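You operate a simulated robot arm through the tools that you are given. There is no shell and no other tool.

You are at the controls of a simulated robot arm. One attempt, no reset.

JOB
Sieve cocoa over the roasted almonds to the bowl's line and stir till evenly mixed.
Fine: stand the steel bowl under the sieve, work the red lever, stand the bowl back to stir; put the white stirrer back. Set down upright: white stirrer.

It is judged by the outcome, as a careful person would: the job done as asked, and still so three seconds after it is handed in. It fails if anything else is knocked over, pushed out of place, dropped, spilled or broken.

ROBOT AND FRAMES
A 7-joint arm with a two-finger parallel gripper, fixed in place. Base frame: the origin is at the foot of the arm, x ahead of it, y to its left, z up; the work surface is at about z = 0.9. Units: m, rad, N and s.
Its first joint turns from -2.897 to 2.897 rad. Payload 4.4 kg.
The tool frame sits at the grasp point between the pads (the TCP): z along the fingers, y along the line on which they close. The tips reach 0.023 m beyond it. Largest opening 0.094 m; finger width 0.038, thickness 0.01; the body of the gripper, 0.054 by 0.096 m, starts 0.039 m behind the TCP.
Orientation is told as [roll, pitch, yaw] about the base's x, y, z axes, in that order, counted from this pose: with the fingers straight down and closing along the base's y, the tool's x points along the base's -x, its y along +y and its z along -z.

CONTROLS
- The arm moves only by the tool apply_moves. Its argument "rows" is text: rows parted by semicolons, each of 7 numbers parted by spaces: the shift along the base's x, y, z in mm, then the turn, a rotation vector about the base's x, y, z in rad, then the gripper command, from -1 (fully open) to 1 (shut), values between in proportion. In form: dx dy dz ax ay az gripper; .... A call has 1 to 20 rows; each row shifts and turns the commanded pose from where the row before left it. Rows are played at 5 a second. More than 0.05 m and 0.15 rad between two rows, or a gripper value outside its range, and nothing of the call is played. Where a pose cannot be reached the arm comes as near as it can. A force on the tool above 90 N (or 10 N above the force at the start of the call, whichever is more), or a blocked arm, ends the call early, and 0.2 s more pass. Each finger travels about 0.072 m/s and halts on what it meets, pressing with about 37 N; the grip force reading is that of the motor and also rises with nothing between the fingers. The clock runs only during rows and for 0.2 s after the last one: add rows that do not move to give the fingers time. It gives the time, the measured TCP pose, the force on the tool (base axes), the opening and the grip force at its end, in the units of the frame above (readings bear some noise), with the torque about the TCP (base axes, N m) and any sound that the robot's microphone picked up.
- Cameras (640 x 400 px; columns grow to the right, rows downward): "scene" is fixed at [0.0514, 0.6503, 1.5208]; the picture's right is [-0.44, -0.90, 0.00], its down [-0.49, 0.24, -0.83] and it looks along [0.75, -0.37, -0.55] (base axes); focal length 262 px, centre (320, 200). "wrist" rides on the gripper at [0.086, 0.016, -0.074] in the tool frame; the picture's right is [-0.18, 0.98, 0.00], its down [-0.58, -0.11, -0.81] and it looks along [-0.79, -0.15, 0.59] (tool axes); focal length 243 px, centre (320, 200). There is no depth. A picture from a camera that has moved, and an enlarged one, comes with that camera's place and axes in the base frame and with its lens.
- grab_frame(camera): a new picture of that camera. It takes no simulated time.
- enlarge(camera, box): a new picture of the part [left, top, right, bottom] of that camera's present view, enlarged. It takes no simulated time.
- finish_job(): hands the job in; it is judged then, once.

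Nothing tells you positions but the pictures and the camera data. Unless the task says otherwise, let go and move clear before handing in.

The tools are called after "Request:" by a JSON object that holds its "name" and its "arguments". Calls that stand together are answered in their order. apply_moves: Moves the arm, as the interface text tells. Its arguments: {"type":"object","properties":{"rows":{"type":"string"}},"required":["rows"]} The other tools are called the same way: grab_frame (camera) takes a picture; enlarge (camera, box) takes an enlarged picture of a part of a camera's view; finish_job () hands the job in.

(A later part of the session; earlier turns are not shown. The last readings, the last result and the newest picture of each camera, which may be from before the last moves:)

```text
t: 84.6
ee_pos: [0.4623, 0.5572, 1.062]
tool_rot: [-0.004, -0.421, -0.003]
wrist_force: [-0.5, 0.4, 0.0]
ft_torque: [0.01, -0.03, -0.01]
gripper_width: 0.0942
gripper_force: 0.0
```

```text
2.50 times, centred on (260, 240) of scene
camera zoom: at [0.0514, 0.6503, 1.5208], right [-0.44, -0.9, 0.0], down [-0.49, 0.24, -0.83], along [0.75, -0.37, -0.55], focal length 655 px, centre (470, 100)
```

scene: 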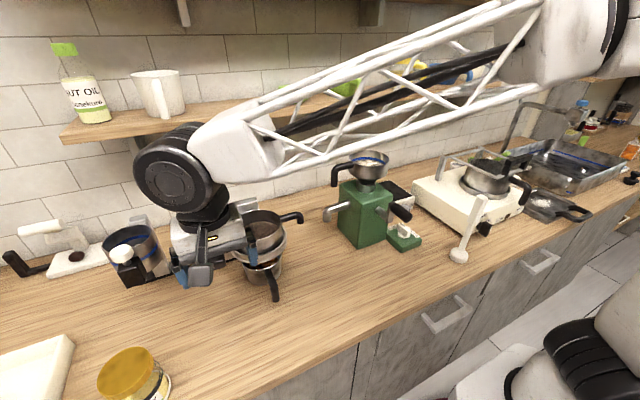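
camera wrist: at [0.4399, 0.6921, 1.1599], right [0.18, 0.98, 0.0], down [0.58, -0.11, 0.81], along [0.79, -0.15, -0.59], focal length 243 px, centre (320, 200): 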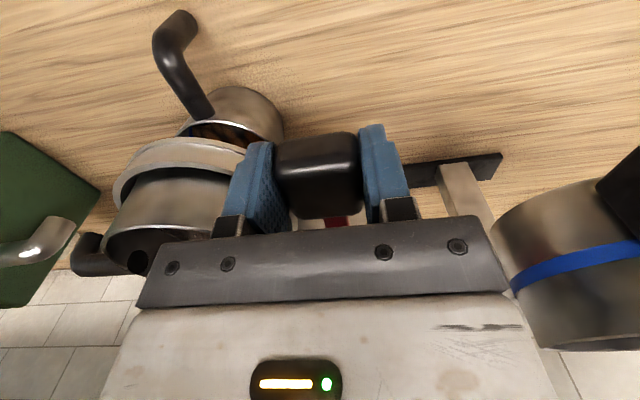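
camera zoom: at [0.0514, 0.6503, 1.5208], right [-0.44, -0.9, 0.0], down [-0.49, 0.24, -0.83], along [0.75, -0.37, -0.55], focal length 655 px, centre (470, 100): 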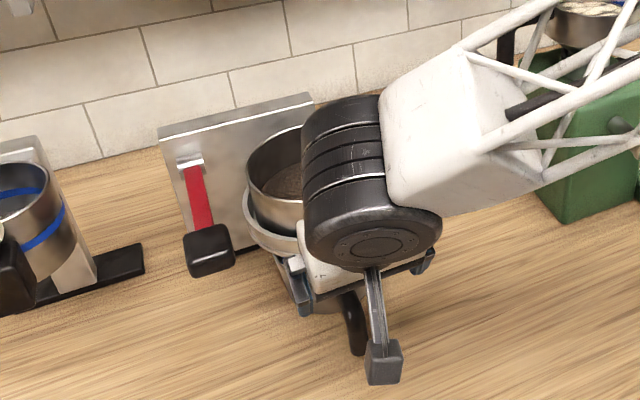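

The surface is at the middle of the blue band, so the fill is right. Now I'll back off, lower to handle height and come in along +x to take the bowl by its handle.

Request:
{"name": "apply_moves", "arguments": {"rows": "-10 1 0 0 0.01 0 -1;-17 1 0 0 0.015 0 -1;-17 1 0 0 0.015 0 -1;-17 0 0 0 0.015 0 -1;-9 0 -10 0 0.015 0 -1;0 0 -20 0 0 0 -1;0 0 -20 0 0 0 -1;0 0 -20 0 0 0 -1;0 0 -20 0 0 0 -1;0 0 -16 0 0 0 -1;0 0 -10 0 0 0 -1;0 0 0 0 0 0 -1"}}

Request:
{"name": "grab_frame", "arguments": {"camera": "wrist"}}

```text
t: 87.2
ee_pos: [0.391, 0.5595, 0.9461]
tool_rot: [-0.002, -0.349, -0.003]
wrist_force: [0.0, -0.7, 0.1]
ft_torque: [0.0, 0.04, -0.02]
gripper_width: 0.0942
gripper_force: 0.1
```

```text
taken
camera wrist: at [0.285, 0.5766, 0.9855], right [0.18, 0.98, 0.06], down [0.27, -0.11, 0.96], along [0.95, -0.15, -0.28], focal length 243 px, centre (320, 200)
```

wrist: 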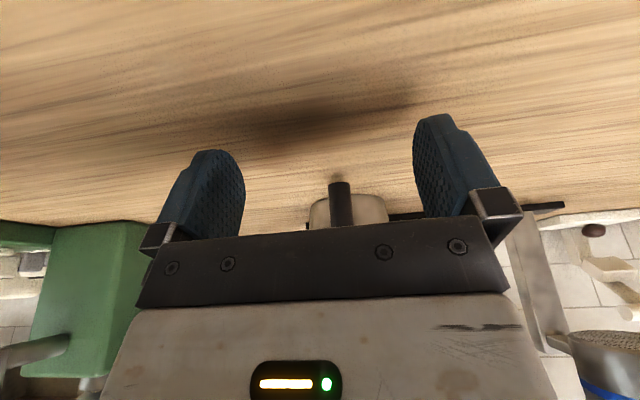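

Request:
{"name": "apply_moves", "arguments": {"rows": "10 0 0 0 0 0 -1;15 0 0 0 0 0 -1;16 0 0 0 0 0 -1;16 0 0 0 0 0 -1;16 0 0 0 0 0 -1;15 0 0 0 0 0 -1;14 0 0 0 0 0 -1;9 0 0 0 0 0 -1;0 0 0 0 0 0 -1"}}

Request:
{"name": "grab_frame", "arguments": {"camera": "wrist"}}

```text
t: 89.2
ee_pos: [0.5035, 0.5603, 0.9449]
tool_rot: [-0.004, -0.349, 0.0]
wrist_force: [0.6, -0.5, 0.2]
ft_torque: [0.02, 0.01, 0.03]
gripper_width: 0.094
gripper_force: 0.1
```

```text
taken
camera wrist: at [0.3961, 0.5774, 0.9854], right [0.18, 0.98, 0.06], down [0.27, -0.11, 0.96], along [0.95, -0.15, -0.28], focal length 243 px, centre (320, 200)
```

wrist: 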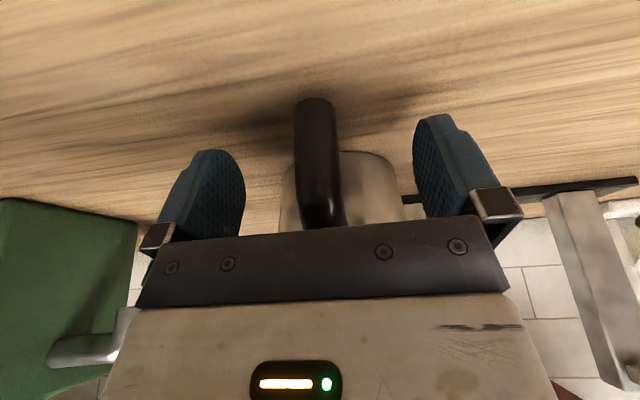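

Same geometry as the first grasp. I'll close gently and lift slightly.

Request:
{"name": "apply_moves", "arguments": {"rows": "0 0 0 0 0 0 0;0 0 0 0 0 0 0.4;0 0 0 0 0 0 0.5;0 0 0 0 0 0 1;0 0 0 0 0 0 1;0 0 0 0 0 0 1;0 0 3 0 0 0 1;0 0 3 0 0 0 1;0 0 3 0 0 0 1;0 0 0 0 0 0 1;0 0 0 0 0 0 1"}}

Request:
{"name": "grab_frame", "arguments": {"camera": "wrist"}}

```text
t: 91.6
ee_pos: [0.5037, 0.5595, 0.9545]
tool_rot: [-0.003, -0.349, -0.002]
wrist_force: [-0.5, -0.4, -3.1]
ft_torque: [-0.01, 0.29, 0.01]
gripper_width: 0.021
gripper_force: 37.4
```

```text
taken
camera wrist: at [0.3958, 0.5769, 0.9945], right [0.18, 0.98, 0.06], down [0.27, -0.11, 0.96], along [0.95, -0.15, -0.28], focal length 243 px, centre (320, 200)
```

wrist: 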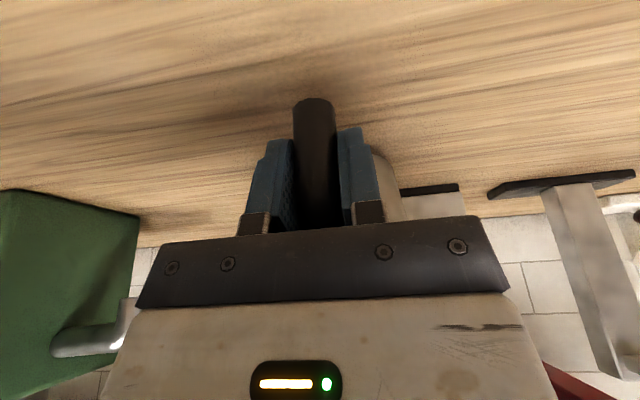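

The bowl is lifted and level. I'll draw it straight out from under the sieve, then carry it back to its original place.

Request:
{"name": "apply_moves", "arguments": {"rows": "-6 0 0 0 0 0 1;-12 0 0 0 0 0 1;-15 0 0 0 0 0 1;-15 0 0 0 0 0 1;-15 0 0 0 0 0 1;-15 0 0 0 0 0 1;-15 0 0 0 0 0 1;-15 0 0 0 0 0 1;-15 0 0 0 0 0 1;-15 0 0 0 0 0 1;-10 0 0 0 0 0 1;-5 0 0 0 0 0 1;0 0 0 0 0 0 1"}}

Request:
{"name": "apply_moves", "arguments": {"rows": "0 -6 0 0 0 0 1;0 -12 0 0 0 0 1;0 -16 0 0 0 0 1;0 -18 0 0 0 0 1;0 -20 0 0 0 0 1;0 -20 0 0 0 0 1;0 -20 0 0 0 0 1;0 -20 0 0 0 0 1;0 -18 0 0 0 0 1;0 -14 0 0 0 0 1;0 -11 0 0 0 0 1;0 -6 0 0 0 0 1;0 0 0 0 0 0 1"}}

Request:
{"name": "enlarge", "arguments": {"camera": "scene", "box": [280, 220, 440, 350]}}

Request:
{"name": "grab_frame", "arguments": {"camera": "scene"}}

```text
t: 94.4
ee_pos: [0.3519, 0.5593, 0.9529]
tool_rot: [-0.009, -0.347, -0.003]
wrist_force: [0.0, -1.3, -2.9]
ft_torque: [-0.01, 0.28, 0.01]
gripper_width: 0.0209
gripper_force: 36.5
```

```text
t: 97.2
ee_pos: [0.3509, 0.3793, 0.9555]
tool_rot: [-0.002, -0.348, -0.002]
wrist_force: [-0.4, 0.0, -3.3]
ft_torque: [-0.01, 0.29, -0.02]
gripper_width: 0.0207
gripper_force: 37.2
```

```text
3.08 times, centred on (360, 285) of scene
camera zoom: at [0.0514, 0.6503, 1.5208], right [-0.44, -0.9, 0.0], down [-0.49, 0.24, -0.83], along [0.75, -0.37, -0.55], focal length 807 px, centre (197, -62)
```

zoom: 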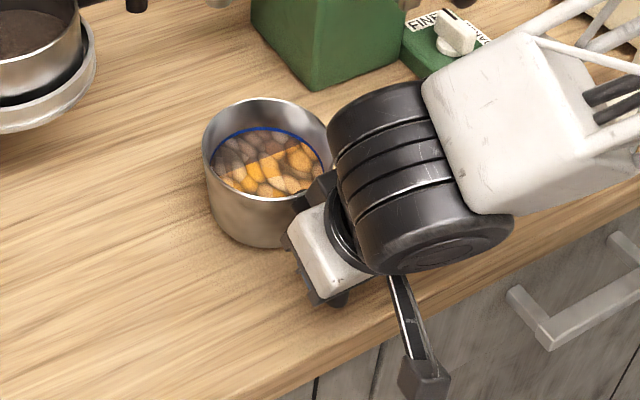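

```text
taken
```

scene: 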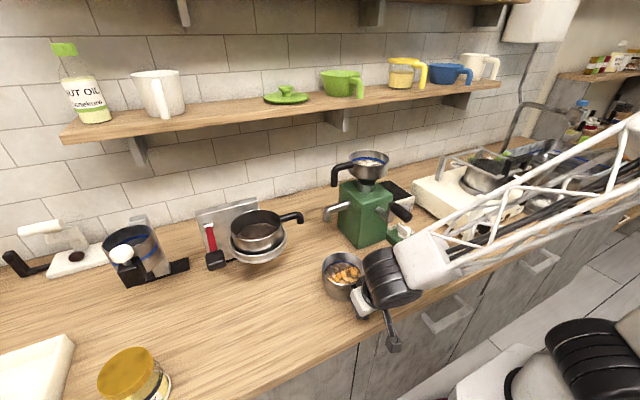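

The bowl is back over its original place and its contents show two unmixed tones. I'll lower it to the table.

Request:
{"name": "apply_moves", "arguments": {"rows": "0 0 -3 0 0 0 1;0 0 -3 0 0 0 1;0 0 -2 0 0 0 1;0 0 -1 0 0 0 1;0 0 0 0 0 0 1"}}

Request:
{"name": "apply_moves", "arguments": {"rows": "0 0 -1 0 0 0 1;0 0 0 0 0 0 1"}}

```text
t: 98.4
ee_pos: [0.3507, 0.3803, 0.9459]
tool_rot: [-0.002, -0.35, -0.001]
wrist_force: [-0.2, -0.7, 0.0]
ft_torque: [0.13, -0.07, -0.05]
gripper_width: 0.021
gripper_force: 37.0
```

```text
t: 99.0
ee_pos: [0.3495, 0.3795, 0.946]
tool_rot: [-0.003, -0.352, -0.003]
wrist_force: [-2.5, -3.4, 11.5]
ft_torque: [0.36, -0.98, -0.21]
gripper_width: 0.0208
gripper_force: 36.5
```

Request:
{"name": "apply_moves", "arguments": {"rows": "0 0 1 0 0 0 1;0 0 0 0 0 0 0.5;0 0 0 0 0 0 0.2;0 0 0 0 0 0 -0.3;0 0 0 0 0 0 -1;0 0 0 0 0 0 -1;0 0 0 0 0 0 -1"}}

Request:
{"name": "grab_frame", "arguments": {"camera": "wrist"}}

```text
t: 100.6
ee_pos: [0.3512, 0.3793, 0.9466]
tool_rot: [-0.004, -0.349, -0.002]
wrist_force: [0.2, 0.4, 0.6]
ft_torque: [0.02, 0.0, 0.02]
gripper_width: 0.0939
gripper_force: 0.1
```

```text
taken
camera wrist: at [0.2434, 0.3966, 0.9856], right [0.18, 0.98, 0.06], down [0.27, -0.11, 0.96], along [0.95, -0.15, -0.28], focal length 243 px, centre (320, 200)
```

wrist: 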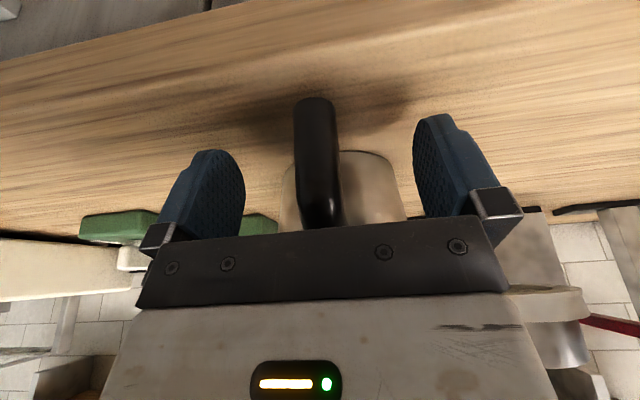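

The bowl is standing free. I'll rise clear, straighten the tool and go look at the stirrer from above.

Request:
{"name": "apply_moves", "arguments": {"rows": "0 0 15 0 0 0 -1;0 0 25 0 0 0 -1;0 0 30 0 0 0 -1;0 0 35 0 0.05 0 -1;0 0 40 0 0.05 0 -1;0 0 40 0 0.05 0 -1;0 0 40 0 0.05 0 -1;0 0 40 0 0.05 0 -1;0 -10 30 0 0.05 0 -1;0 -25 10 0 0.05 0 -1;0 -35 0 0 0 0 -1;0 -40 0 0 0 0 -1;0 -40 0 0 0 0 -1;0 -40 0 0 0 0 -1;-5 -40 0 0 0 0 -1;-5 -35 0 0 0 0 -1;-5 -30 0 0 0 0 -1;-5 -25 0 0 0 0 -1;0 -10 0 0 0 0 -1;0 0 0 0 0 0 -1"}}

Request:
{"name": "grab_frame", "arguments": {"camera": "wrist"}}

Request:
{"name": "grab_frame", "arguments": {"camera": "scene"}}

```text
t: 104.8
ee_pos: [0.3309, 0.0505, 1.2501]
tool_rot: [-0.005, -0.001, -0.003]
wrist_force: [0.1, -0.2, 1.2]
ft_torque: [-0.02, -0.02, -0.04]
gripper_width: 0.094
gripper_force: 0.1
```

```text
taken
camera wrist: at [0.2439, 0.067, 1.324], right [0.19, 0.98, 0.0], down [0.58, -0.11, 0.81], along [0.79, -0.15, -0.59], focal length 243 px, centre (320, 200)
```

wrist: 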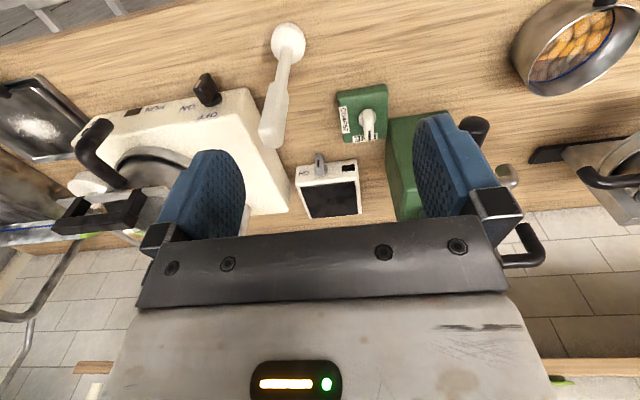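

```text
taken
```

scene: 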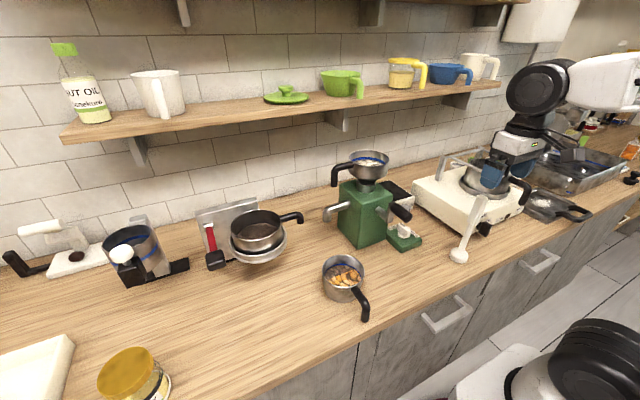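

Request:
{"name": "enlarge", "arguments": {"camera": "wrist", "box": [220, 10, 340, 160]}}

Request:
{"name": "enlarge", "arguments": {"camera": "scene", "box": [430, 180, 510, 280]}}

Request:
{"name": "enlarge", "arguments": {"camera": "scene", "box": [310, 240, 390, 330]}}

```text
2.67 times, centred on (280, 85) of wrist
camera zoom: at [0.2439, 0.067, 1.324], right [0.19, 0.98, 0.0], down [0.58, -0.11, 0.81], along [0.79, -0.15, -0.59], focal length 647 px, centre (427, 507)
```

zoom: 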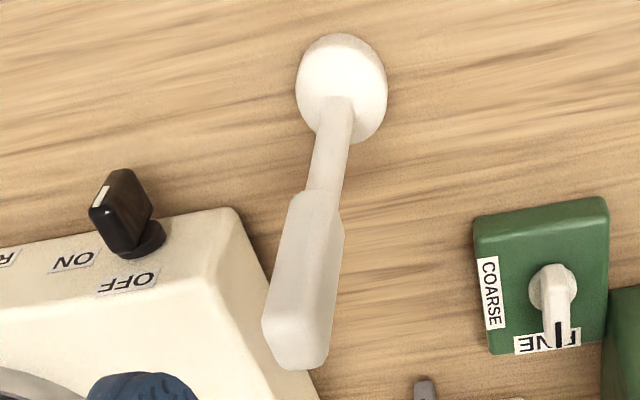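

```text
4.00 times, centred on (470, 230) of scene
camera zoom: at [0.0514, 0.6503, 1.5208], right [-0.44, -0.9, 0.0], down [-0.49, 0.24, -0.83], along [0.75, -0.37, -0.55], focal length 1049 px, centre (-280, 80)
```

zoom: 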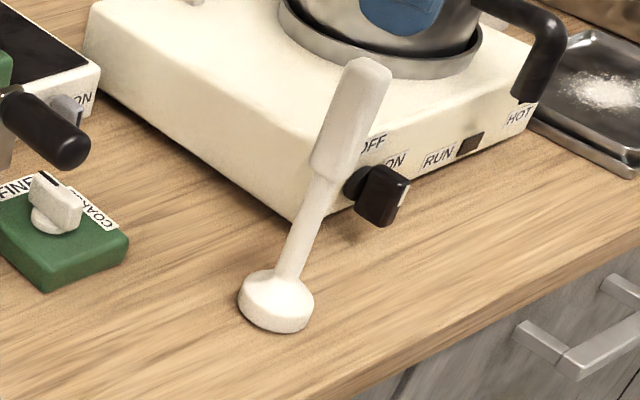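

```text
4.44 times, centred on (350, 285) of scene
camera zoom: at [0.0514, 0.6503, 1.5208], right [-0.44, -0.9, 0.0], down [-0.49, 0.24, -0.83], along [0.75, -0.37, -0.55], focal length 1165 px, centre (187, -178)
```

zoom: 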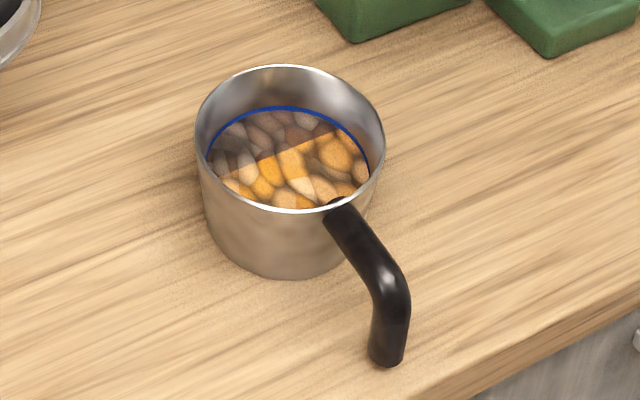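

The stirrer stands upright on a disc about 5 cm wide, with its axis near (0.391, −0.010) and its handle from z≈1.04 to 1.133. I'll hover above it and check alignment before descending.

Request:
{"name": "apply_moves", "arguments": {"rows": "8 -8 0 0 0 0 -1;12 -12 0 0 0 0 -1;12 -12 0 0 0 0 -1;12 -12 0 0 0 0 -1;10 -10 0 0 0 0 -1;6 -6 0 0 0 0 -1;0 0 0 0 0 0 -1"}}

Request:
{"name": "grab_frame", "arguments": {"camera": "wrist"}}

Request:
{"name": "enlarge", "arguments": {"camera": "scene", "box": [400, 100, 560, 280]}}

```text
t: 106.4
ee_pos: [0.3892, -0.0102, 1.2516]
tool_rot: [-0.002, -0.002, -0.001]
wrist_force: [0.1, -0.3, 0.2]
ft_torque: [0.02, -0.02, -0.01]
gripper_width: 0.094
gripper_force: 0.1
```

```text
taken
camera wrist: at [0.3028, 0.0062, 1.3252], right [0.19, 0.98, 0.0], down [0.58, -0.11, 0.81], along [0.79, -0.15, -0.59], focal length 243 px, centre (320, 200)
```

wrist: 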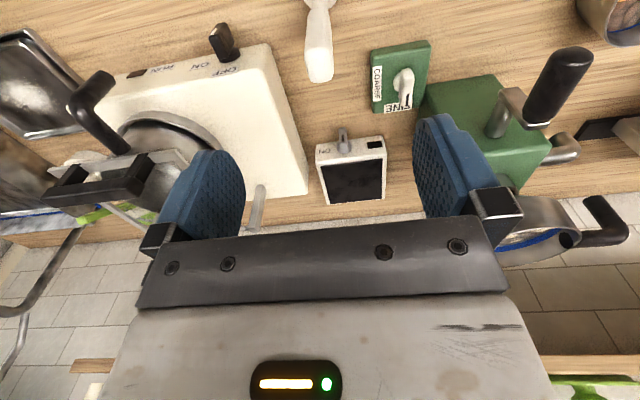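

```text
2.22 times, centred on (480, 190) of scene
camera zoom: at [0.0514, 0.6503, 1.5208], right [-0.44, -0.9, 0.0], down [-0.49, 0.24, -0.83], along [0.75, -0.37, -0.55], focal length 583 px, centre (-36, 222)
```

zoom: 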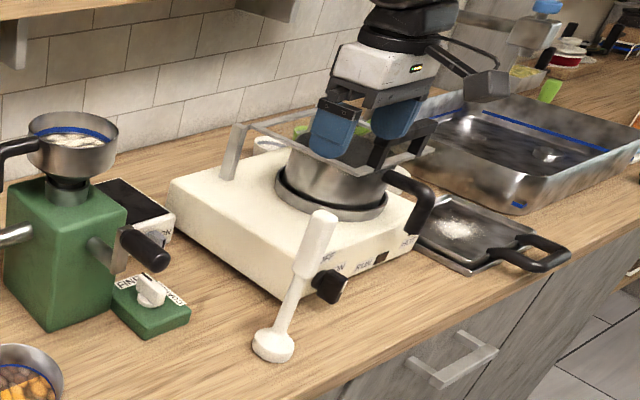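

Request:
{"name": "enlarge", "arguments": {"camera": "wrist", "box": [270, 0, 370, 100]}}

Request:
{"name": "enlarge", "arguments": {"camera": "scene", "box": [440, 180, 500, 270]}}

```text
4.00 times, centred on (320, 50) of wrist
camera zoom: at [0.3028, 0.0062, 1.3252], right [0.19, 0.98, 0.0], down [0.58, -0.11, 0.81], along [0.79, -0.15, -0.59], focal length 970 px, centre (320, 800)
```

zoom: 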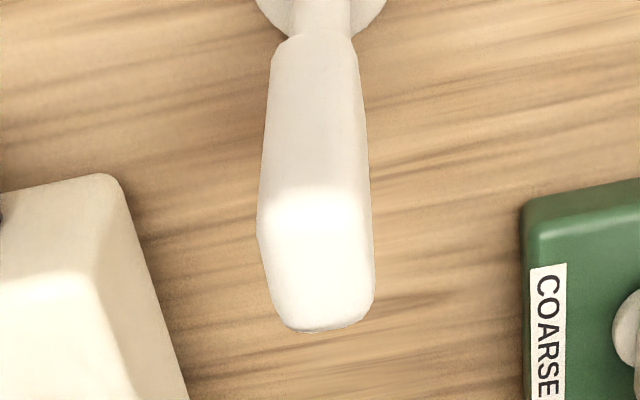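

```text
4.44 times, centred on (470, 225) of scene
camera zoom: at [0.0514, 0.6503, 1.5208], right [-0.44, -0.9, 0.0], down [-0.49, 0.24, -0.83], along [0.75, -0.37, -0.55], focal length 1165 px, centre (-347, 89)
```

zoom: 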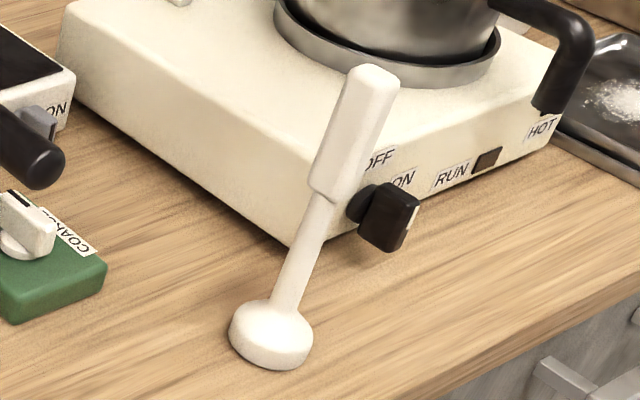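

Request:
{"name": "apply_moves", "arguments": {"rows": "2 0 -12 0 0 0 -1;1 0 -16 0 0 0 -1;0 0 -16 0 0 0 -1;0 0 -16 0 0 0 -1;0 0 0 0 0 0 -1"}}

Request:
{"name": "grab_frame", "arguments": {"camera": "wrist"}}

Request:
{"name": "enlarge", "arguments": {"camera": "scene", "box": [430, 130, 530, 230]}}

```text
t: 107.6
ee_pos: [0.3935, -0.0113, 1.1909]
tool_rot: [-0.004, -0.001, -0.001]
wrist_force: [-0.1, -0.1, -0.2]
ft_torque: [0.01, -0.01, 0.0]
gripper_width: 0.0939
gripper_force: 0.0
```

```text
taken
camera wrist: at [0.3062, 0.0059, 1.2648], right [0.19, 0.98, 0.0], down [0.58, -0.11, 0.81], along [0.79, -0.15, -0.59], focal length 243 px, centre (320, 200)
```

wrist: 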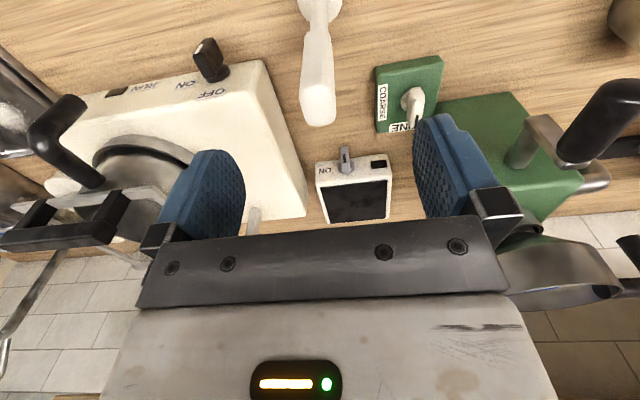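

```text
4.00 times, centred on (480, 180) of scene
camera zoom: at [0.0514, 0.6503, 1.5208], right [-0.44, -0.9, 0.0], down [-0.49, 0.24, -0.83], along [0.75, -0.37, -0.55], focal length 1049 px, centre (-320, 280)
```

zoom: 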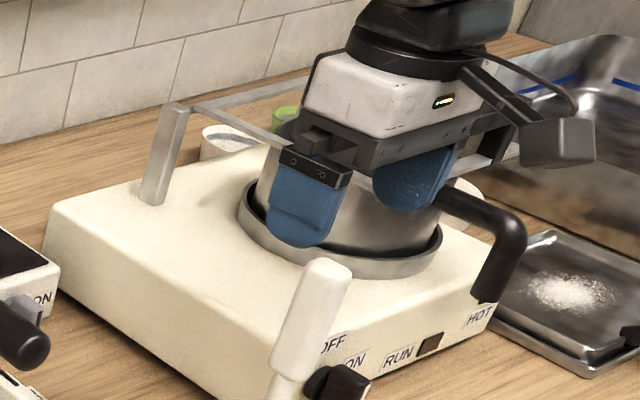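

Triangulating from the two heights gives the stirrer axis at about (0.390, −0.011) with its top at z≈1.13. I'll descend to grip the upper handle at z≈1.105.

Request:
{"name": "apply_moves", "arguments": {"rows": "-1 0 -12 0 0 0 -1;-1 0 -16 0 0 0 -1;0 0 -16 0 0 0 -1;0 0 -16 0 0 0 -1;0 0 -14 0 0 0 -1;0 0 -8 0 0 0 -1;0 0 0 0 0 0 -1"}}

Request:
{"name": "grab_frame", "arguments": {"camera": "wrist"}}

Request:
{"name": "enlarge", "arguments": {"camera": "scene", "box": [430, 150, 530, 270]}}

```text
t: 109.2
ee_pos: [0.3904, -0.0104, 1.109]
tool_rot: [-0.004, 0.0, -0.002]
wrist_force: [-0.3, 0.1, -0.4]
ft_torque: [0.01, 0.01, 0.02]
gripper_width: 0.0938
gripper_force: 0.1
```

```text
taken
camera wrist: at [0.3037, 0.0072, 1.1827], right [0.19, 0.98, 0.0], down [0.58, -0.11, 0.81], along [0.79, -0.15, -0.59], focal length 243 px, centre (320, 200)
```

wrist: 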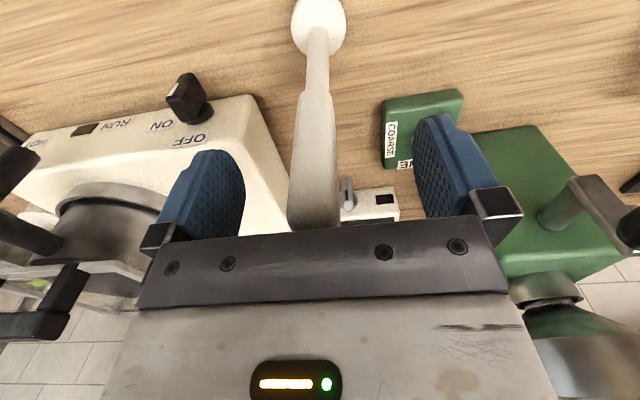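

```text
3.33 times, centred on (480, 210) of scene
camera zoom: at [0.0514, 0.6503, 1.5208], right [-0.44, -0.9, 0.0], down [-0.49, 0.24, -0.83], along [0.75, -0.37, -0.55], focal length 874 px, centre (-213, 167)
```

zoom: 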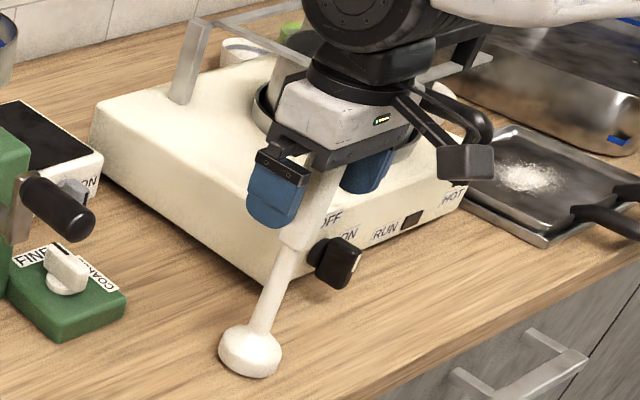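

Request:
{"name": "apply_moves", "arguments": {"rows": "0 -1.5 0 0 0 0 -1;0 0 0 0 0 0 -0.3;0 0 0 0 0 0 0.1;0 0 0 0 0 0 0.25;0 0 0 0 0 0 0.25;0 0 0 0 0 0 0.25"}}

Request:
{"name": "grab_frame", "arguments": {"camera": "wrist"}}

```text
t: 110.6
ee_pos: [0.3905, -0.0112, 1.1078]
tool_rot: [-0.002, 0.001, -0.002]
wrist_force: [-0.5, 0.5, -0.4]
ft_torque: [-0.03, 0.0, 0.01]
gripper_width: 0.0353
gripper_force: 0.1
```

```text
taken
camera wrist: at [0.304, 0.0053, 1.1825], right [0.19, 0.98, 0.0], down [0.58, -0.11, 0.81], along [0.79, -0.15, -0.59], focal length 243 px, centre (320, 200)
```

wrist: 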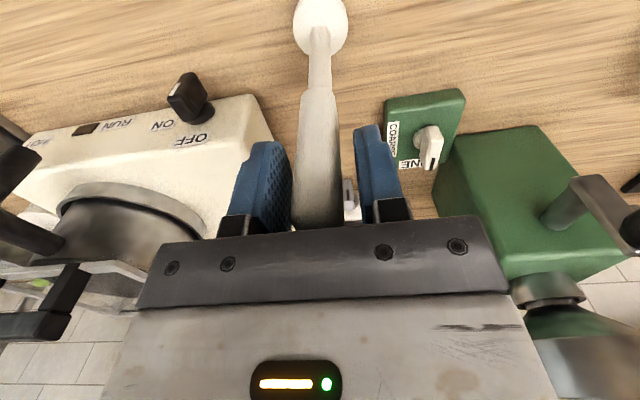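

Request:
{"name": "apply_moves", "arguments": {"rows": "0 -1.2 0 0 0 0 0.25;0 -1.2 0 0 0 0 0.25;0 0 0 0 0 0 0.4;0 0 0 0 0 0 0.5;0 0 0 0 0 0 0.6;0 0 0 0 0 0 1;0 0 0 0 0 0 1"}}

Request:
{"name": "grab_frame", "arguments": {"camera": "wrist"}}

Request:
{"name": "enlarge", "arguments": {"camera": "scene", "box": [430, 150, 530, 270]}}

```text
t: 112.2
ee_pos: [0.3903, -0.0144, 1.1093]
tool_rot: [-0.004, 0.001, -0.001]
wrist_force: [0.7, 0.2, 1.1]
ft_torque: [-0.05, -0.01, 0.02]
gripper_width: 0.0204
gripper_force: 37.5
```

```text
taken
camera wrist: at [0.3037, 0.003, 1.1828], right [0.19, 0.98, 0.0], down [0.58, -0.11, 0.81], along [0.79, -0.15, -0.59], focal length 243 px, centre (320, 200)
```

wrist: 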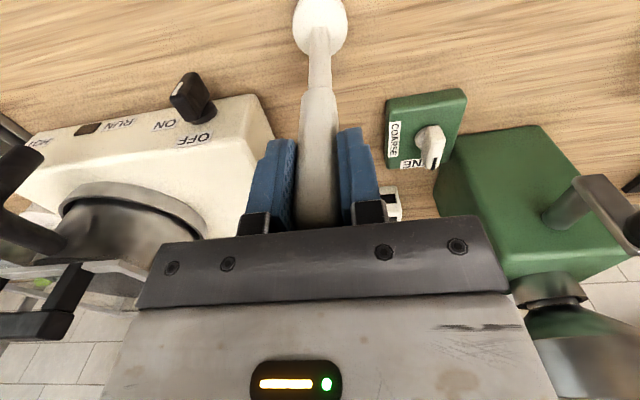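

```text
3.33 times, centred on (480, 210) of scene
camera zoom: at [0.0514, 0.6503, 1.5208], right [-0.44, -0.9, 0.0], down [-0.49, 0.24, -0.83], along [0.75, -0.37, -0.55], focal length 874 px, centre (-213, 167)
```

zoom: 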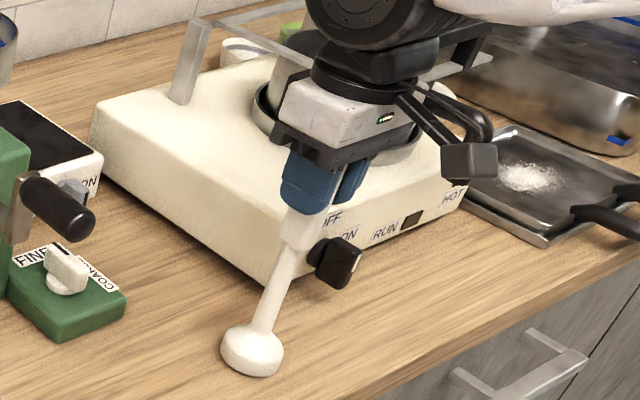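

The stirrer is held (0.0204 m) at TCP (0.390, −0.014, 1.109), which I'll remember as its place. I'll lift it straight up and check.

Request:
{"name": "apply_moves", "arguments": {"rows": "0 0 4 0 0 0 1;0 0 10 0 0 0 1;0 0 18 0 0 0 1;0 0 22 0 0 0 1;0 0 25 0 0 0 1;0 0 25 0 0 0 1;0 0 18 0 0 0 1;0 0 8 0 0 0 1;0 0 0 0 0 0 1"}}

Request:
{"name": "grab_frame", "arguments": {"camera": "wrist"}}

Request:
{"name": "grab_frame", "arguments": {"camera": "scene"}}

```text
t: 114.2
ee_pos: [0.3901, -0.0146, 1.2399]
tool_rot: [-0.004, 0.0, -0.003]
wrist_force: [0.2, 0.8, -0.5]
ft_torque: [0.01, 0.02, 0.0]
gripper_width: 0.0207
gripper_force: 36.9
```

```text
taken
camera wrist: at [0.3039, 0.003, 1.3131], right [0.19, 0.98, 0.0], down [0.58, -0.11, 0.81], along [0.79, -0.15, -0.59], focal length 243 px, centre (320, 200)
```

wrist: 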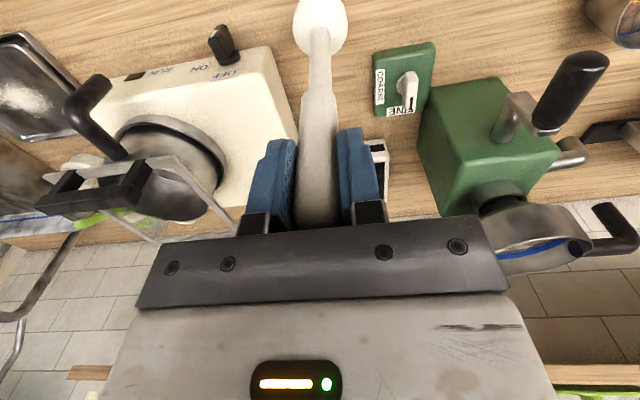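

```text
taken
```

scene: 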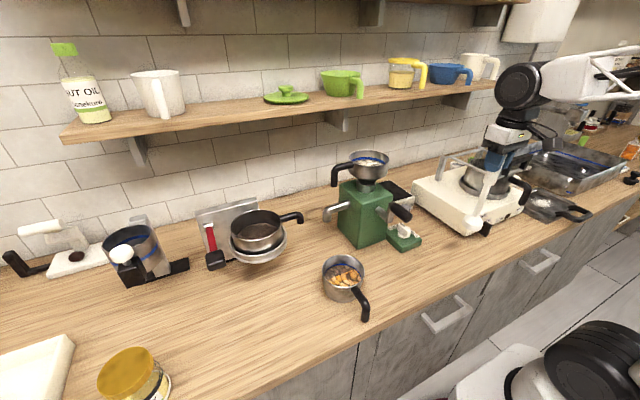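

The stirrer hangs straight with nothing disturbed. I'll carry it over, staying clear of the grinder crank, to above the bowl centre at about (0.459, 0.382).

Request:
{"name": "apply_moves", "arguments": {"rows": "0 10 0 0 0 0 1;0 20 0 0 0 0 1;0 30 0 0 0 0 1;0 35 0 0 0 0 1;0 35 0 0 0 0 1;0 35 0 0 0 0 1;0 35 0 0 0 0 1;0 35 0 0 0 0 1;0 35 0 0 0 0 1;12 25 0 0 0 0 1;15 25 0 0 0 0 1;15 25 0 0 0 0 1;12 20 0 0 0 0 1;8 17 0 0 0 0 1;7 14 0 0 0 0 1;0 0 0 0 0 0 1;0 0 0 0 0 0 1"}}

Request:
{"name": "grab_frame", "arguments": {"camera": "wrist"}}

Request:
{"name": "enlarge", "arguments": {"camera": "scene", "box": [270, 180, 430, 330]}}

```text
t: 117.8
ee_pos: [0.4588, 0.3825, 1.2388]
tool_rot: [-0.002, -0.002, -0.002]
wrist_force: [0.3, -0.1, -1.0]
ft_torque: [0.01, -0.03, -0.01]
gripper_width: 0.0207
gripper_force: 37.0
```

```text
taken
camera wrist: at [0.3723, 0.399, 1.3125], right [0.19, 0.98, 0.0], down [0.58, -0.11, 0.81], along [0.79, -0.15, -0.59], focal length 243 px, centre (320, 200)
```

wrist: 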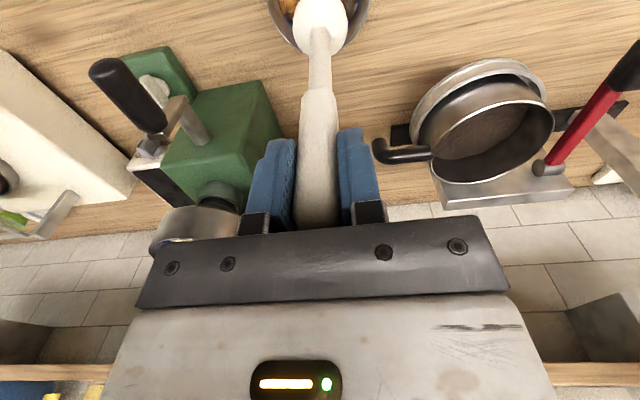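

```text
2.67 times, centred on (350, 255) of scene
camera zoom: at [0.0514, 0.6503, 1.5208], right [-0.44, -0.9, 0.0], down [-0.49, 0.24, -0.83], along [0.75, -0.37, -0.55], focal length 699 px, centre (240, 53)
```

zoom: 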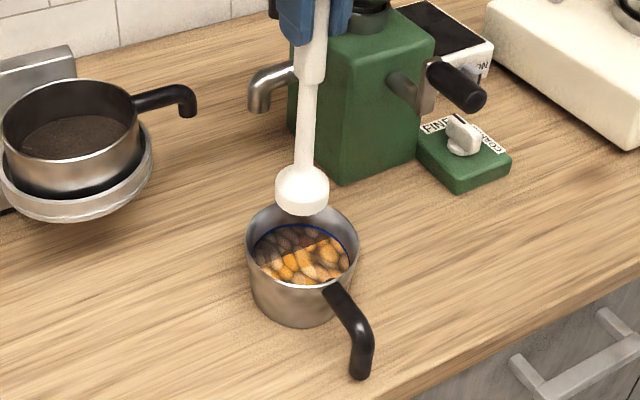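

Both views agree that the stirrer is over the bowl centre. I'll lower it until the disc is just inside the rim, then check.

Request:
{"name": "apply_moves", "arguments": {"rows": "0 0 -10 0 0 0 1;0 0 -15 0 0 0 1;0 0 -15 0 0 0 1;0 0 -12 0 0 0 1;0 0 -10 0 0 0 1;0 0 -8 0 0 0 1;0 0 0 0 0 0 1"}}

Request:
{"name": "grab_frame", "arguments": {"camera": "wrist"}}

Request:
{"name": "enlarge", "arguments": {"camera": "scene", "box": [310, 230, 400, 320]}}

```text
t: 119.4
ee_pos: [0.4597, 0.3808, 1.1682]
tool_rot: [-0.005, -0.002, -0.001]
wrist_force: [-0.1, -0.3, -1.6]
ft_torque: [0.0, 0.05, -0.01]
gripper_width: 0.0207
gripper_force: 36.3
```

```text
taken
camera wrist: at [0.3736, 0.399, 1.2419], right [0.19, 0.98, 0.0], down [0.58, -0.11, 0.81], along [0.79, -0.15, -0.59], focal length 243 px, centre (320, 200)
```

wrist: 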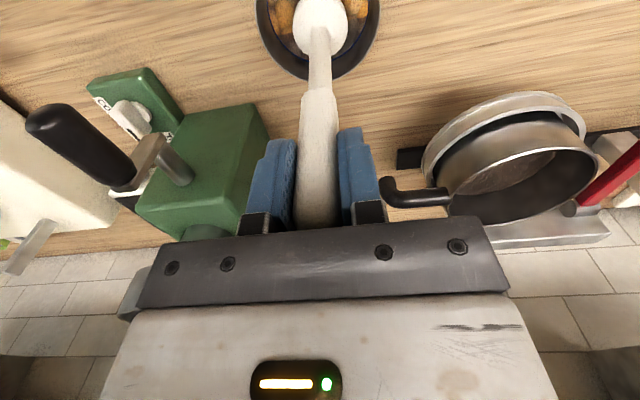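

```text
4.44 times, centred on (355, 275) of scene
camera zoom: at [0.0514, 0.6503, 1.5208], right [-0.44, -0.9, 0.0], down [-0.49, 0.24, -0.83], along [0.75, -0.37, -0.55], focal length 1165 px, centre (164, -133)
```

zoom: 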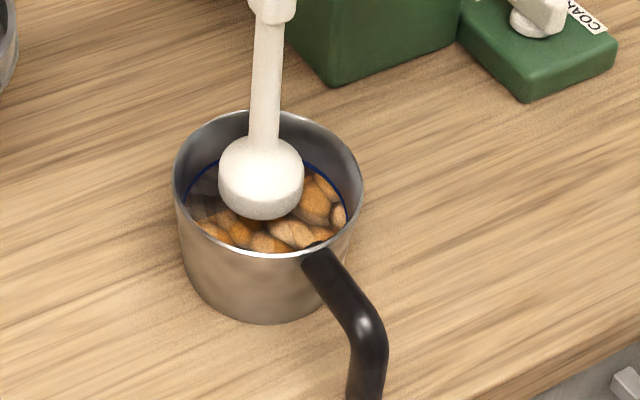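

The disc is inside the rim and nearly centred. I'll nudge it 3 mm toward centre and lower it into the mix in small steps.

Request:
{"name": "apply_moves", "arguments": {"rows": "-1 -1.5 -5 0 0 0 1;-1 -1.5 -6 0 0 0 1;0 0 -6 0 0 0 1;0 0 -6 0 0 0 1;0 0 -6 0 0 0 1;0 0 -5 0 0 0 1;0 0 0 0 0 0 1"}}

Request:
{"name": "grab_frame", "arguments": {"camera": "wrist"}}

Request:
{"name": "enlarge", "arguments": {"camera": "scene", "box": [310, 230, 400, 320]}}

```text
t: 121.0
ee_pos: [0.4567, 0.3779, 1.1344]
tool_rot: [-0.002, 0.0, -0.002]
wrist_force: [0.0, 0.8, -0.7]
ft_torque: [-0.01, -0.02, 0.01]
gripper_width: 0.0206
gripper_force: 37.2
```

```text
taken
camera wrist: at [0.3713, 0.395, 1.2087], right [0.19, 0.98, 0.0], down [0.58, -0.11, 0.81], along [0.79, -0.15, -0.59], focal length 243 px, centre (320, 200)
```

wrist: 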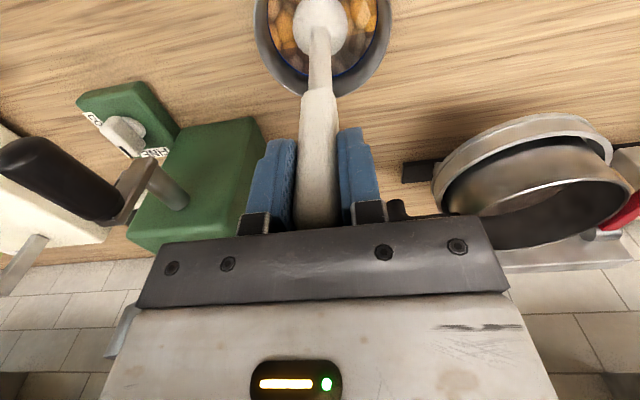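

```text
4.44 times, centred on (355, 275) of scene
camera zoom: at [0.0514, 0.6503, 1.5208], right [-0.44, -0.9, 0.0], down [-0.49, 0.24, -0.83], along [0.75, -0.37, -0.55], focal length 1165 px, centre (164, -133)
```

zoom: 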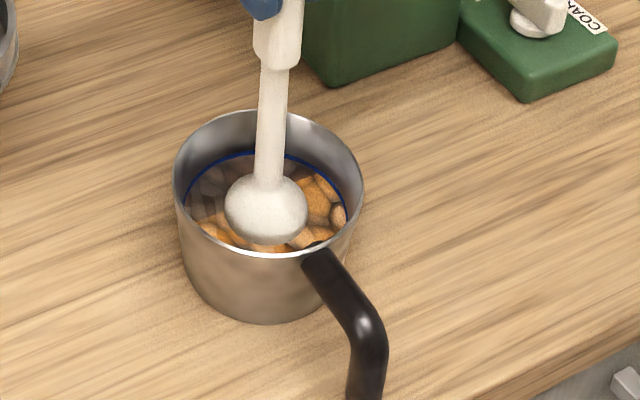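

The disc is in the mix with no contact force. I'll go 10 mm deeper and make one gentle circle of 10 mm radius, then check.

Request:
{"name": "apply_moves", "arguments": {"rows": "0 0 -5 0 0 0 1;0 0 -5 0 0 0 1;5 0 0 0 0 0 1;5 0 0 0 0 0 1;-1.91 5.88 0 0 0 0 1;-5 3.63 0 0 0 0 1;-6.18 0 0 0 0 0 1;-5 -3.63 0 0 0 0 1;-1.91 -5.88 0 0 0 0 1;1.91 -5.88 0 0 0 0 1;5 -3.63 0 0 0 0 1;6.18 0 0 0 0 0 1;5 3.63 0 0 0 0 1;1.91 5.88 0 0 0 0 1;0 0 0 0 0 0 1"}}

Request:
{"name": "enlarge", "arguments": {"camera": "scene", "box": [310, 230, 400, 320]}}

Request:
{"name": "enlarge", "arguments": {"camera": "wrist", "box": [230, 0, 410, 110]}}

```text
t: 124.2
ee_pos: [0.4674, 0.3769, 1.1255]
tool_rot: [-0.004, 0.001, -0.001]
wrist_force: [0.5, 0.4, -1.6]
ft_torque: [0.03, -0.04, 0.02]
gripper_width: 0.0204
gripper_force: 37.1
```

```text
4.44 times, centred on (355, 275) of scene
camera zoom: at [0.0514, 0.6503, 1.5208], right [-0.44, -0.9, 0.0], down [-0.49, 0.24, -0.83], along [0.75, -0.37, -0.55], focal length 1165 px, centre (164, -133)
```

zoom: 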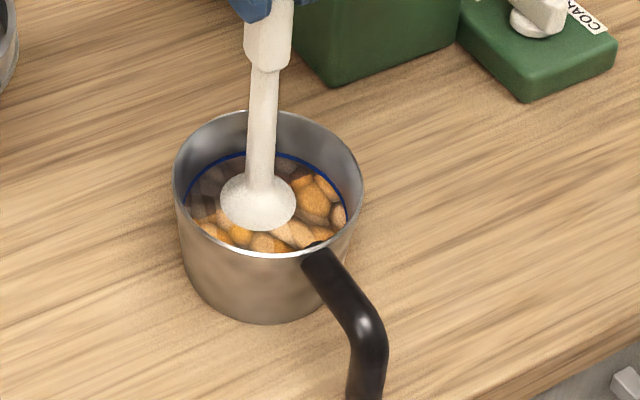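

```text
3.56 times, centred on (320, 55) of wrist
camera zoom: at [0.3813, 0.395, 1.1991], right [0.18, 0.98, 0.0], down [0.58, -0.11, 0.81], along [0.79, -0.15, -0.59], focal length 863 px, centre (320, 716)
```

zoom: 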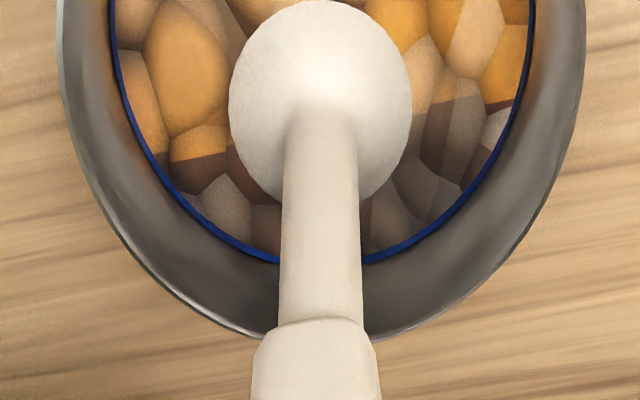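

The bowl didn't move and the stir circle is clear of the walls. The contents still show two tones, so I'll keep stirring.

Request:
{"name": "apply_moves", "arguments": {"rows": "-1.91 5.88 0 0 0 0 1;-5 3.63 0 0 0 0 1;-6.18 0 0 0 0 0 1;-5 -3.63 0 0 0 0 1;-1.91 -5.88 0 0 0 0 1;1.91 -5.88 0 0 0 0 1;5 -3.63 0 0 0 0 1;6.18 0 0 0 0 0 1;5 3.63 0 0 0 0 1;1.91 5.88 0 0 0 0 1;-1.91 5.88 0 0 0 0 1;-5 3.63 0 0 0 0 1;-6.18 0 0 0 0 0 1;-5 -3.63 0 0 0 0 1;-1.91 -5.88 0 0 0 0 1;1.91 -5.88 0 0 0 0 1;5 -3.63 0 0 0 0 1;6.18 0 0 0 0 0 1;5 3.63 0 0 0 0 1;1.91 5.88 0 0 0 0 1"}}

Request:
{"name": "enlarge", "arguments": {"camera": "wrist", "box": [230, 0, 410, 110]}}

Request:
{"name": "enlarge", "arguments": {"camera": "scene", "box": [310, 230, 400, 320]}}

```text
t: 128.4
ee_pos: [0.4693, 0.3786, 1.1251]
tool_rot: [-0.005, 0.001, -0.002]
wrist_force: [0.7, 0.0, -0.9]
ft_torque: [0.04, 0.01, -0.05]
gripper_width: 0.0206
gripper_force: 37.0
```

```text
3.56 times, centred on (320, 55) of wrist
camera zoom: at [0.3826, 0.3959, 1.1988], right [0.18, 0.98, 0.0], down [0.58, -0.11, 0.81], along [0.79, -0.15, -0.59], focal length 863 px, centre (320, 716)
```

zoom: 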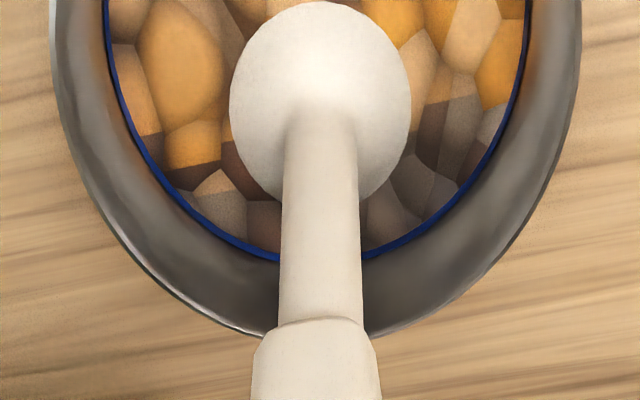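

```text
4.44 times, centred on (355, 275) of scene
camera zoom: at [0.0514, 0.6503, 1.5208], right [-0.44, -0.9, 0.0], down [-0.49, 0.24, -0.83], along [0.75, -0.37, -0.55], focal length 1165 px, centre (164, -133)
```

zoom: 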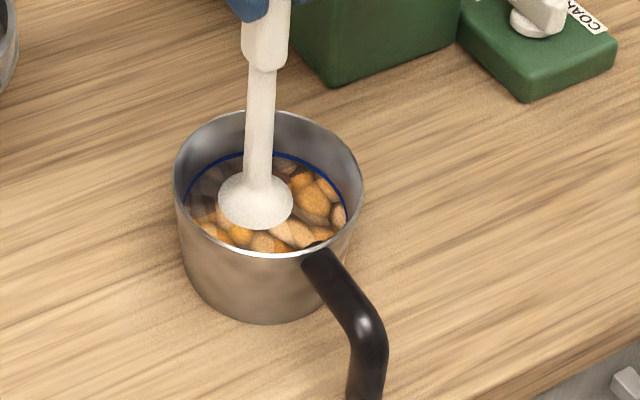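

The contrast is starting to fade. I'll keep going with slightly wider circles.

Request:
{"name": "apply_moves", "arguments": {"rows": "2 0 0 0 0 0 1;-3.51 8.49 0 0 0 0 1;-8.49 3.51 0 0 0 0 1;-8.49 -3.51 0 0 0 0 1;-3.51 -8.49 0 0 0 0 1;3.51 -8.49 0 0 0 0 1;8.49 -3.51 0 0 0 0 1;8.49 3.51 0 0 0 0 1;3.51 8.49 0 0 0 0 1;-3.51 8.49 0 0 0 0 1;-8.49 3.51 0 0 0 0 1;-8.49 -3.51 0 0 0 0 1;-3.51 -8.49 0 0 0 0 1;3.51 -8.49 0 0 0 0 1;8.49 -3.51 0 0 0 0 1;8.49 3.51 0 0 0 0 1;3.51 8.49 0 0 0 0 1"}}

Request:
{"name": "enlarge", "arguments": {"camera": "wrist", "box": [230, 0, 410, 110]}}

Request:
{"name": "enlarge", "arguments": {"camera": "scene", "box": [310, 230, 400, 320]}}

```text
t: 132.0
ee_pos: [0.4705, 0.3766, 1.1256]
tool_rot: [-0.006, 0.0, -0.001]
wrist_force: [-0.5, -1.1, -1.1]
ft_torque: [0.04, -0.01, -0.01]
gripper_width: 0.0205
gripper_force: 36.8
```

```text
3.56 times, centred on (320, 55) of wrist
camera zoom: at [0.3842, 0.3957, 1.1991], right [0.18, 0.98, 0.0], down [0.58, -0.11, 0.81], along [0.79, -0.15, -0.59], focal length 863 px, centre (320, 716)
```

zoom: 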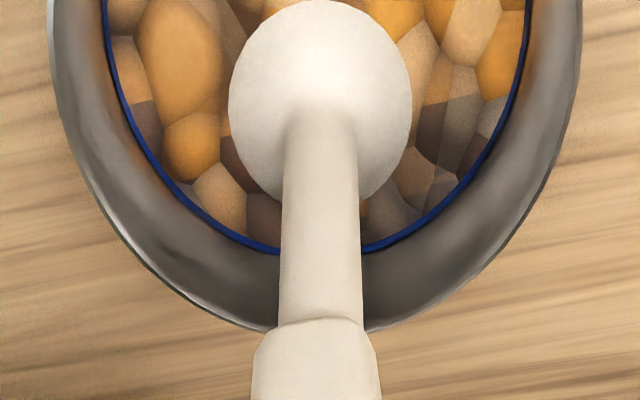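

```text
4.44 times, centred on (355, 275) of scene
camera zoom: at [0.0514, 0.6503, 1.5208], right [-0.44, -0.9, 0.0], down [-0.49, 0.24, -0.83], along [0.75, -0.37, -0.55], focal length 1165 px, centre (164, -133)
```

zoom: 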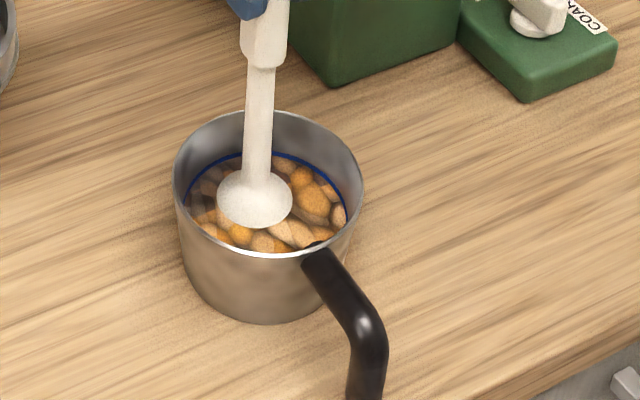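

The dark patch is shrinking as I stir. I'll continue.

Request:
{"name": "apply_moves", "arguments": {"rows": "-3.51 8.49 0 0 0 0 1;-8.49 3.51 0 0 0 0 1;-8.49 -3.51 0 0 0 0 1;-3.51 -8.49 0 0 0 0 1;3.51 -8.49 0 0 0 0 1;8.49 -3.51 0 0 0 0 1;8.49 3.51 0 0 0 0 1;3.51 8.49 0 0 0 0 1;-3.51 8.49 0 0 0 0 1;-8.49 3.51 0 0 0 0 1;-8.49 -3.51 0 0 0 0 1;-3.51 -8.49 0 0 0 0 1;3.51 -8.49 0 0 0 0 1;8.49 -3.51 0 0 0 0 1;8.49 3.51 0 0 0 0 1;3.51 8.49 0 0 0 0 1"}}

Request:
{"name": "apply_moves", "arguments": {"rows": "-3.51 8.49 0 0 0 0 1;-8.49 3.51 0 0 0 0 1;-8.49 -3.51 0 0 0 0 1;-3.51 -8.49 0 0 0 0 1;3.51 -8.49 0 0 0 0 1;8.49 -3.51 0 0 0 0 1;8.49 3.51 0 0 0 0 1;3.51 8.49 0 0 0 0 1;-3.51 8.49 0 0 0 0 1;-8.49 3.51 0 0 0 0 1;-8.49 -3.51 0 0 0 0 1;-3.51 -8.49 0 0 0 0 1;3.51 -8.49 0 0 0 0 1;8.49 -3.51 0 0 0 0 1;8.49 3.51 0 0 0 0 1;3.51 8.49 0 0 0 0 1"}}

Request:
{"name": "enlarge", "arguments": {"camera": "wrist", "box": [230, 0, 410, 110]}}

Request:
{"name": "enlarge", "arguments": {"camera": "scene", "box": [310, 230, 400, 320]}}

```text
t: 135.4
ee_pos: [0.4692, 0.3789, 1.1239]
tool_rot: [-0.004, 0.001, 0.0]
wrist_force: [0.2, -0.8, -0.3]
ft_torque: [0.01, 0.02, -0.01]
gripper_width: 0.0204
gripper_force: 36.9
```

```text
t: 138.8
ee_pos: [0.4694, 0.3785, 1.1256]
tool_rot: [-0.002, 0.001, 0.001]
wrist_force: [0.8, -0.6, -1.3]
ft_torque: [-0.04, 0.01, 0.01]
gripper_width: 0.0208
gripper_force: 36.6
```

```text
3.56 times, centred on (320, 55) of wrist
camera zoom: at [0.3824, 0.396, 1.1992], right [0.18, 0.98, 0.0], down [0.58, -0.11, 0.81], along [0.79, -0.15, -0.59], focal length 863 px, centre (320, 716)
```

zoom: 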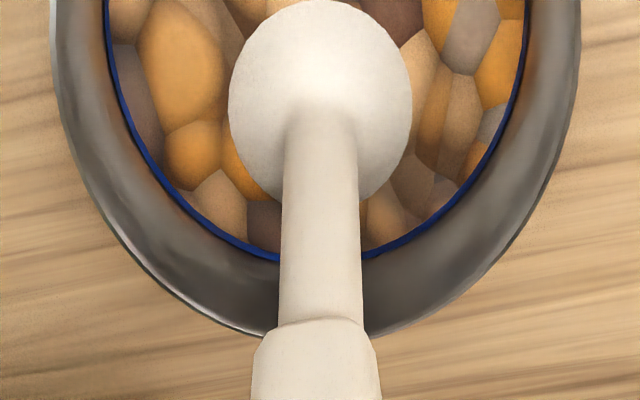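

```text
4.44 times, centred on (355, 275) of scene
camera zoom: at [0.0514, 0.6503, 1.5208], right [-0.44, -0.9, 0.0], down [-0.49, 0.24, -0.83], along [0.75, -0.37, -0.55], focal length 1165 px, centre (164, -133)
```

zoom: 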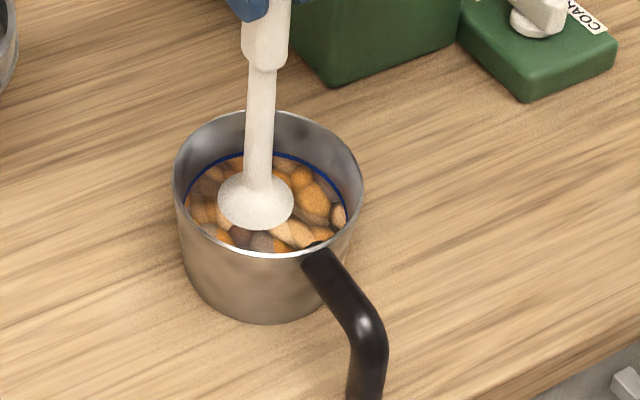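

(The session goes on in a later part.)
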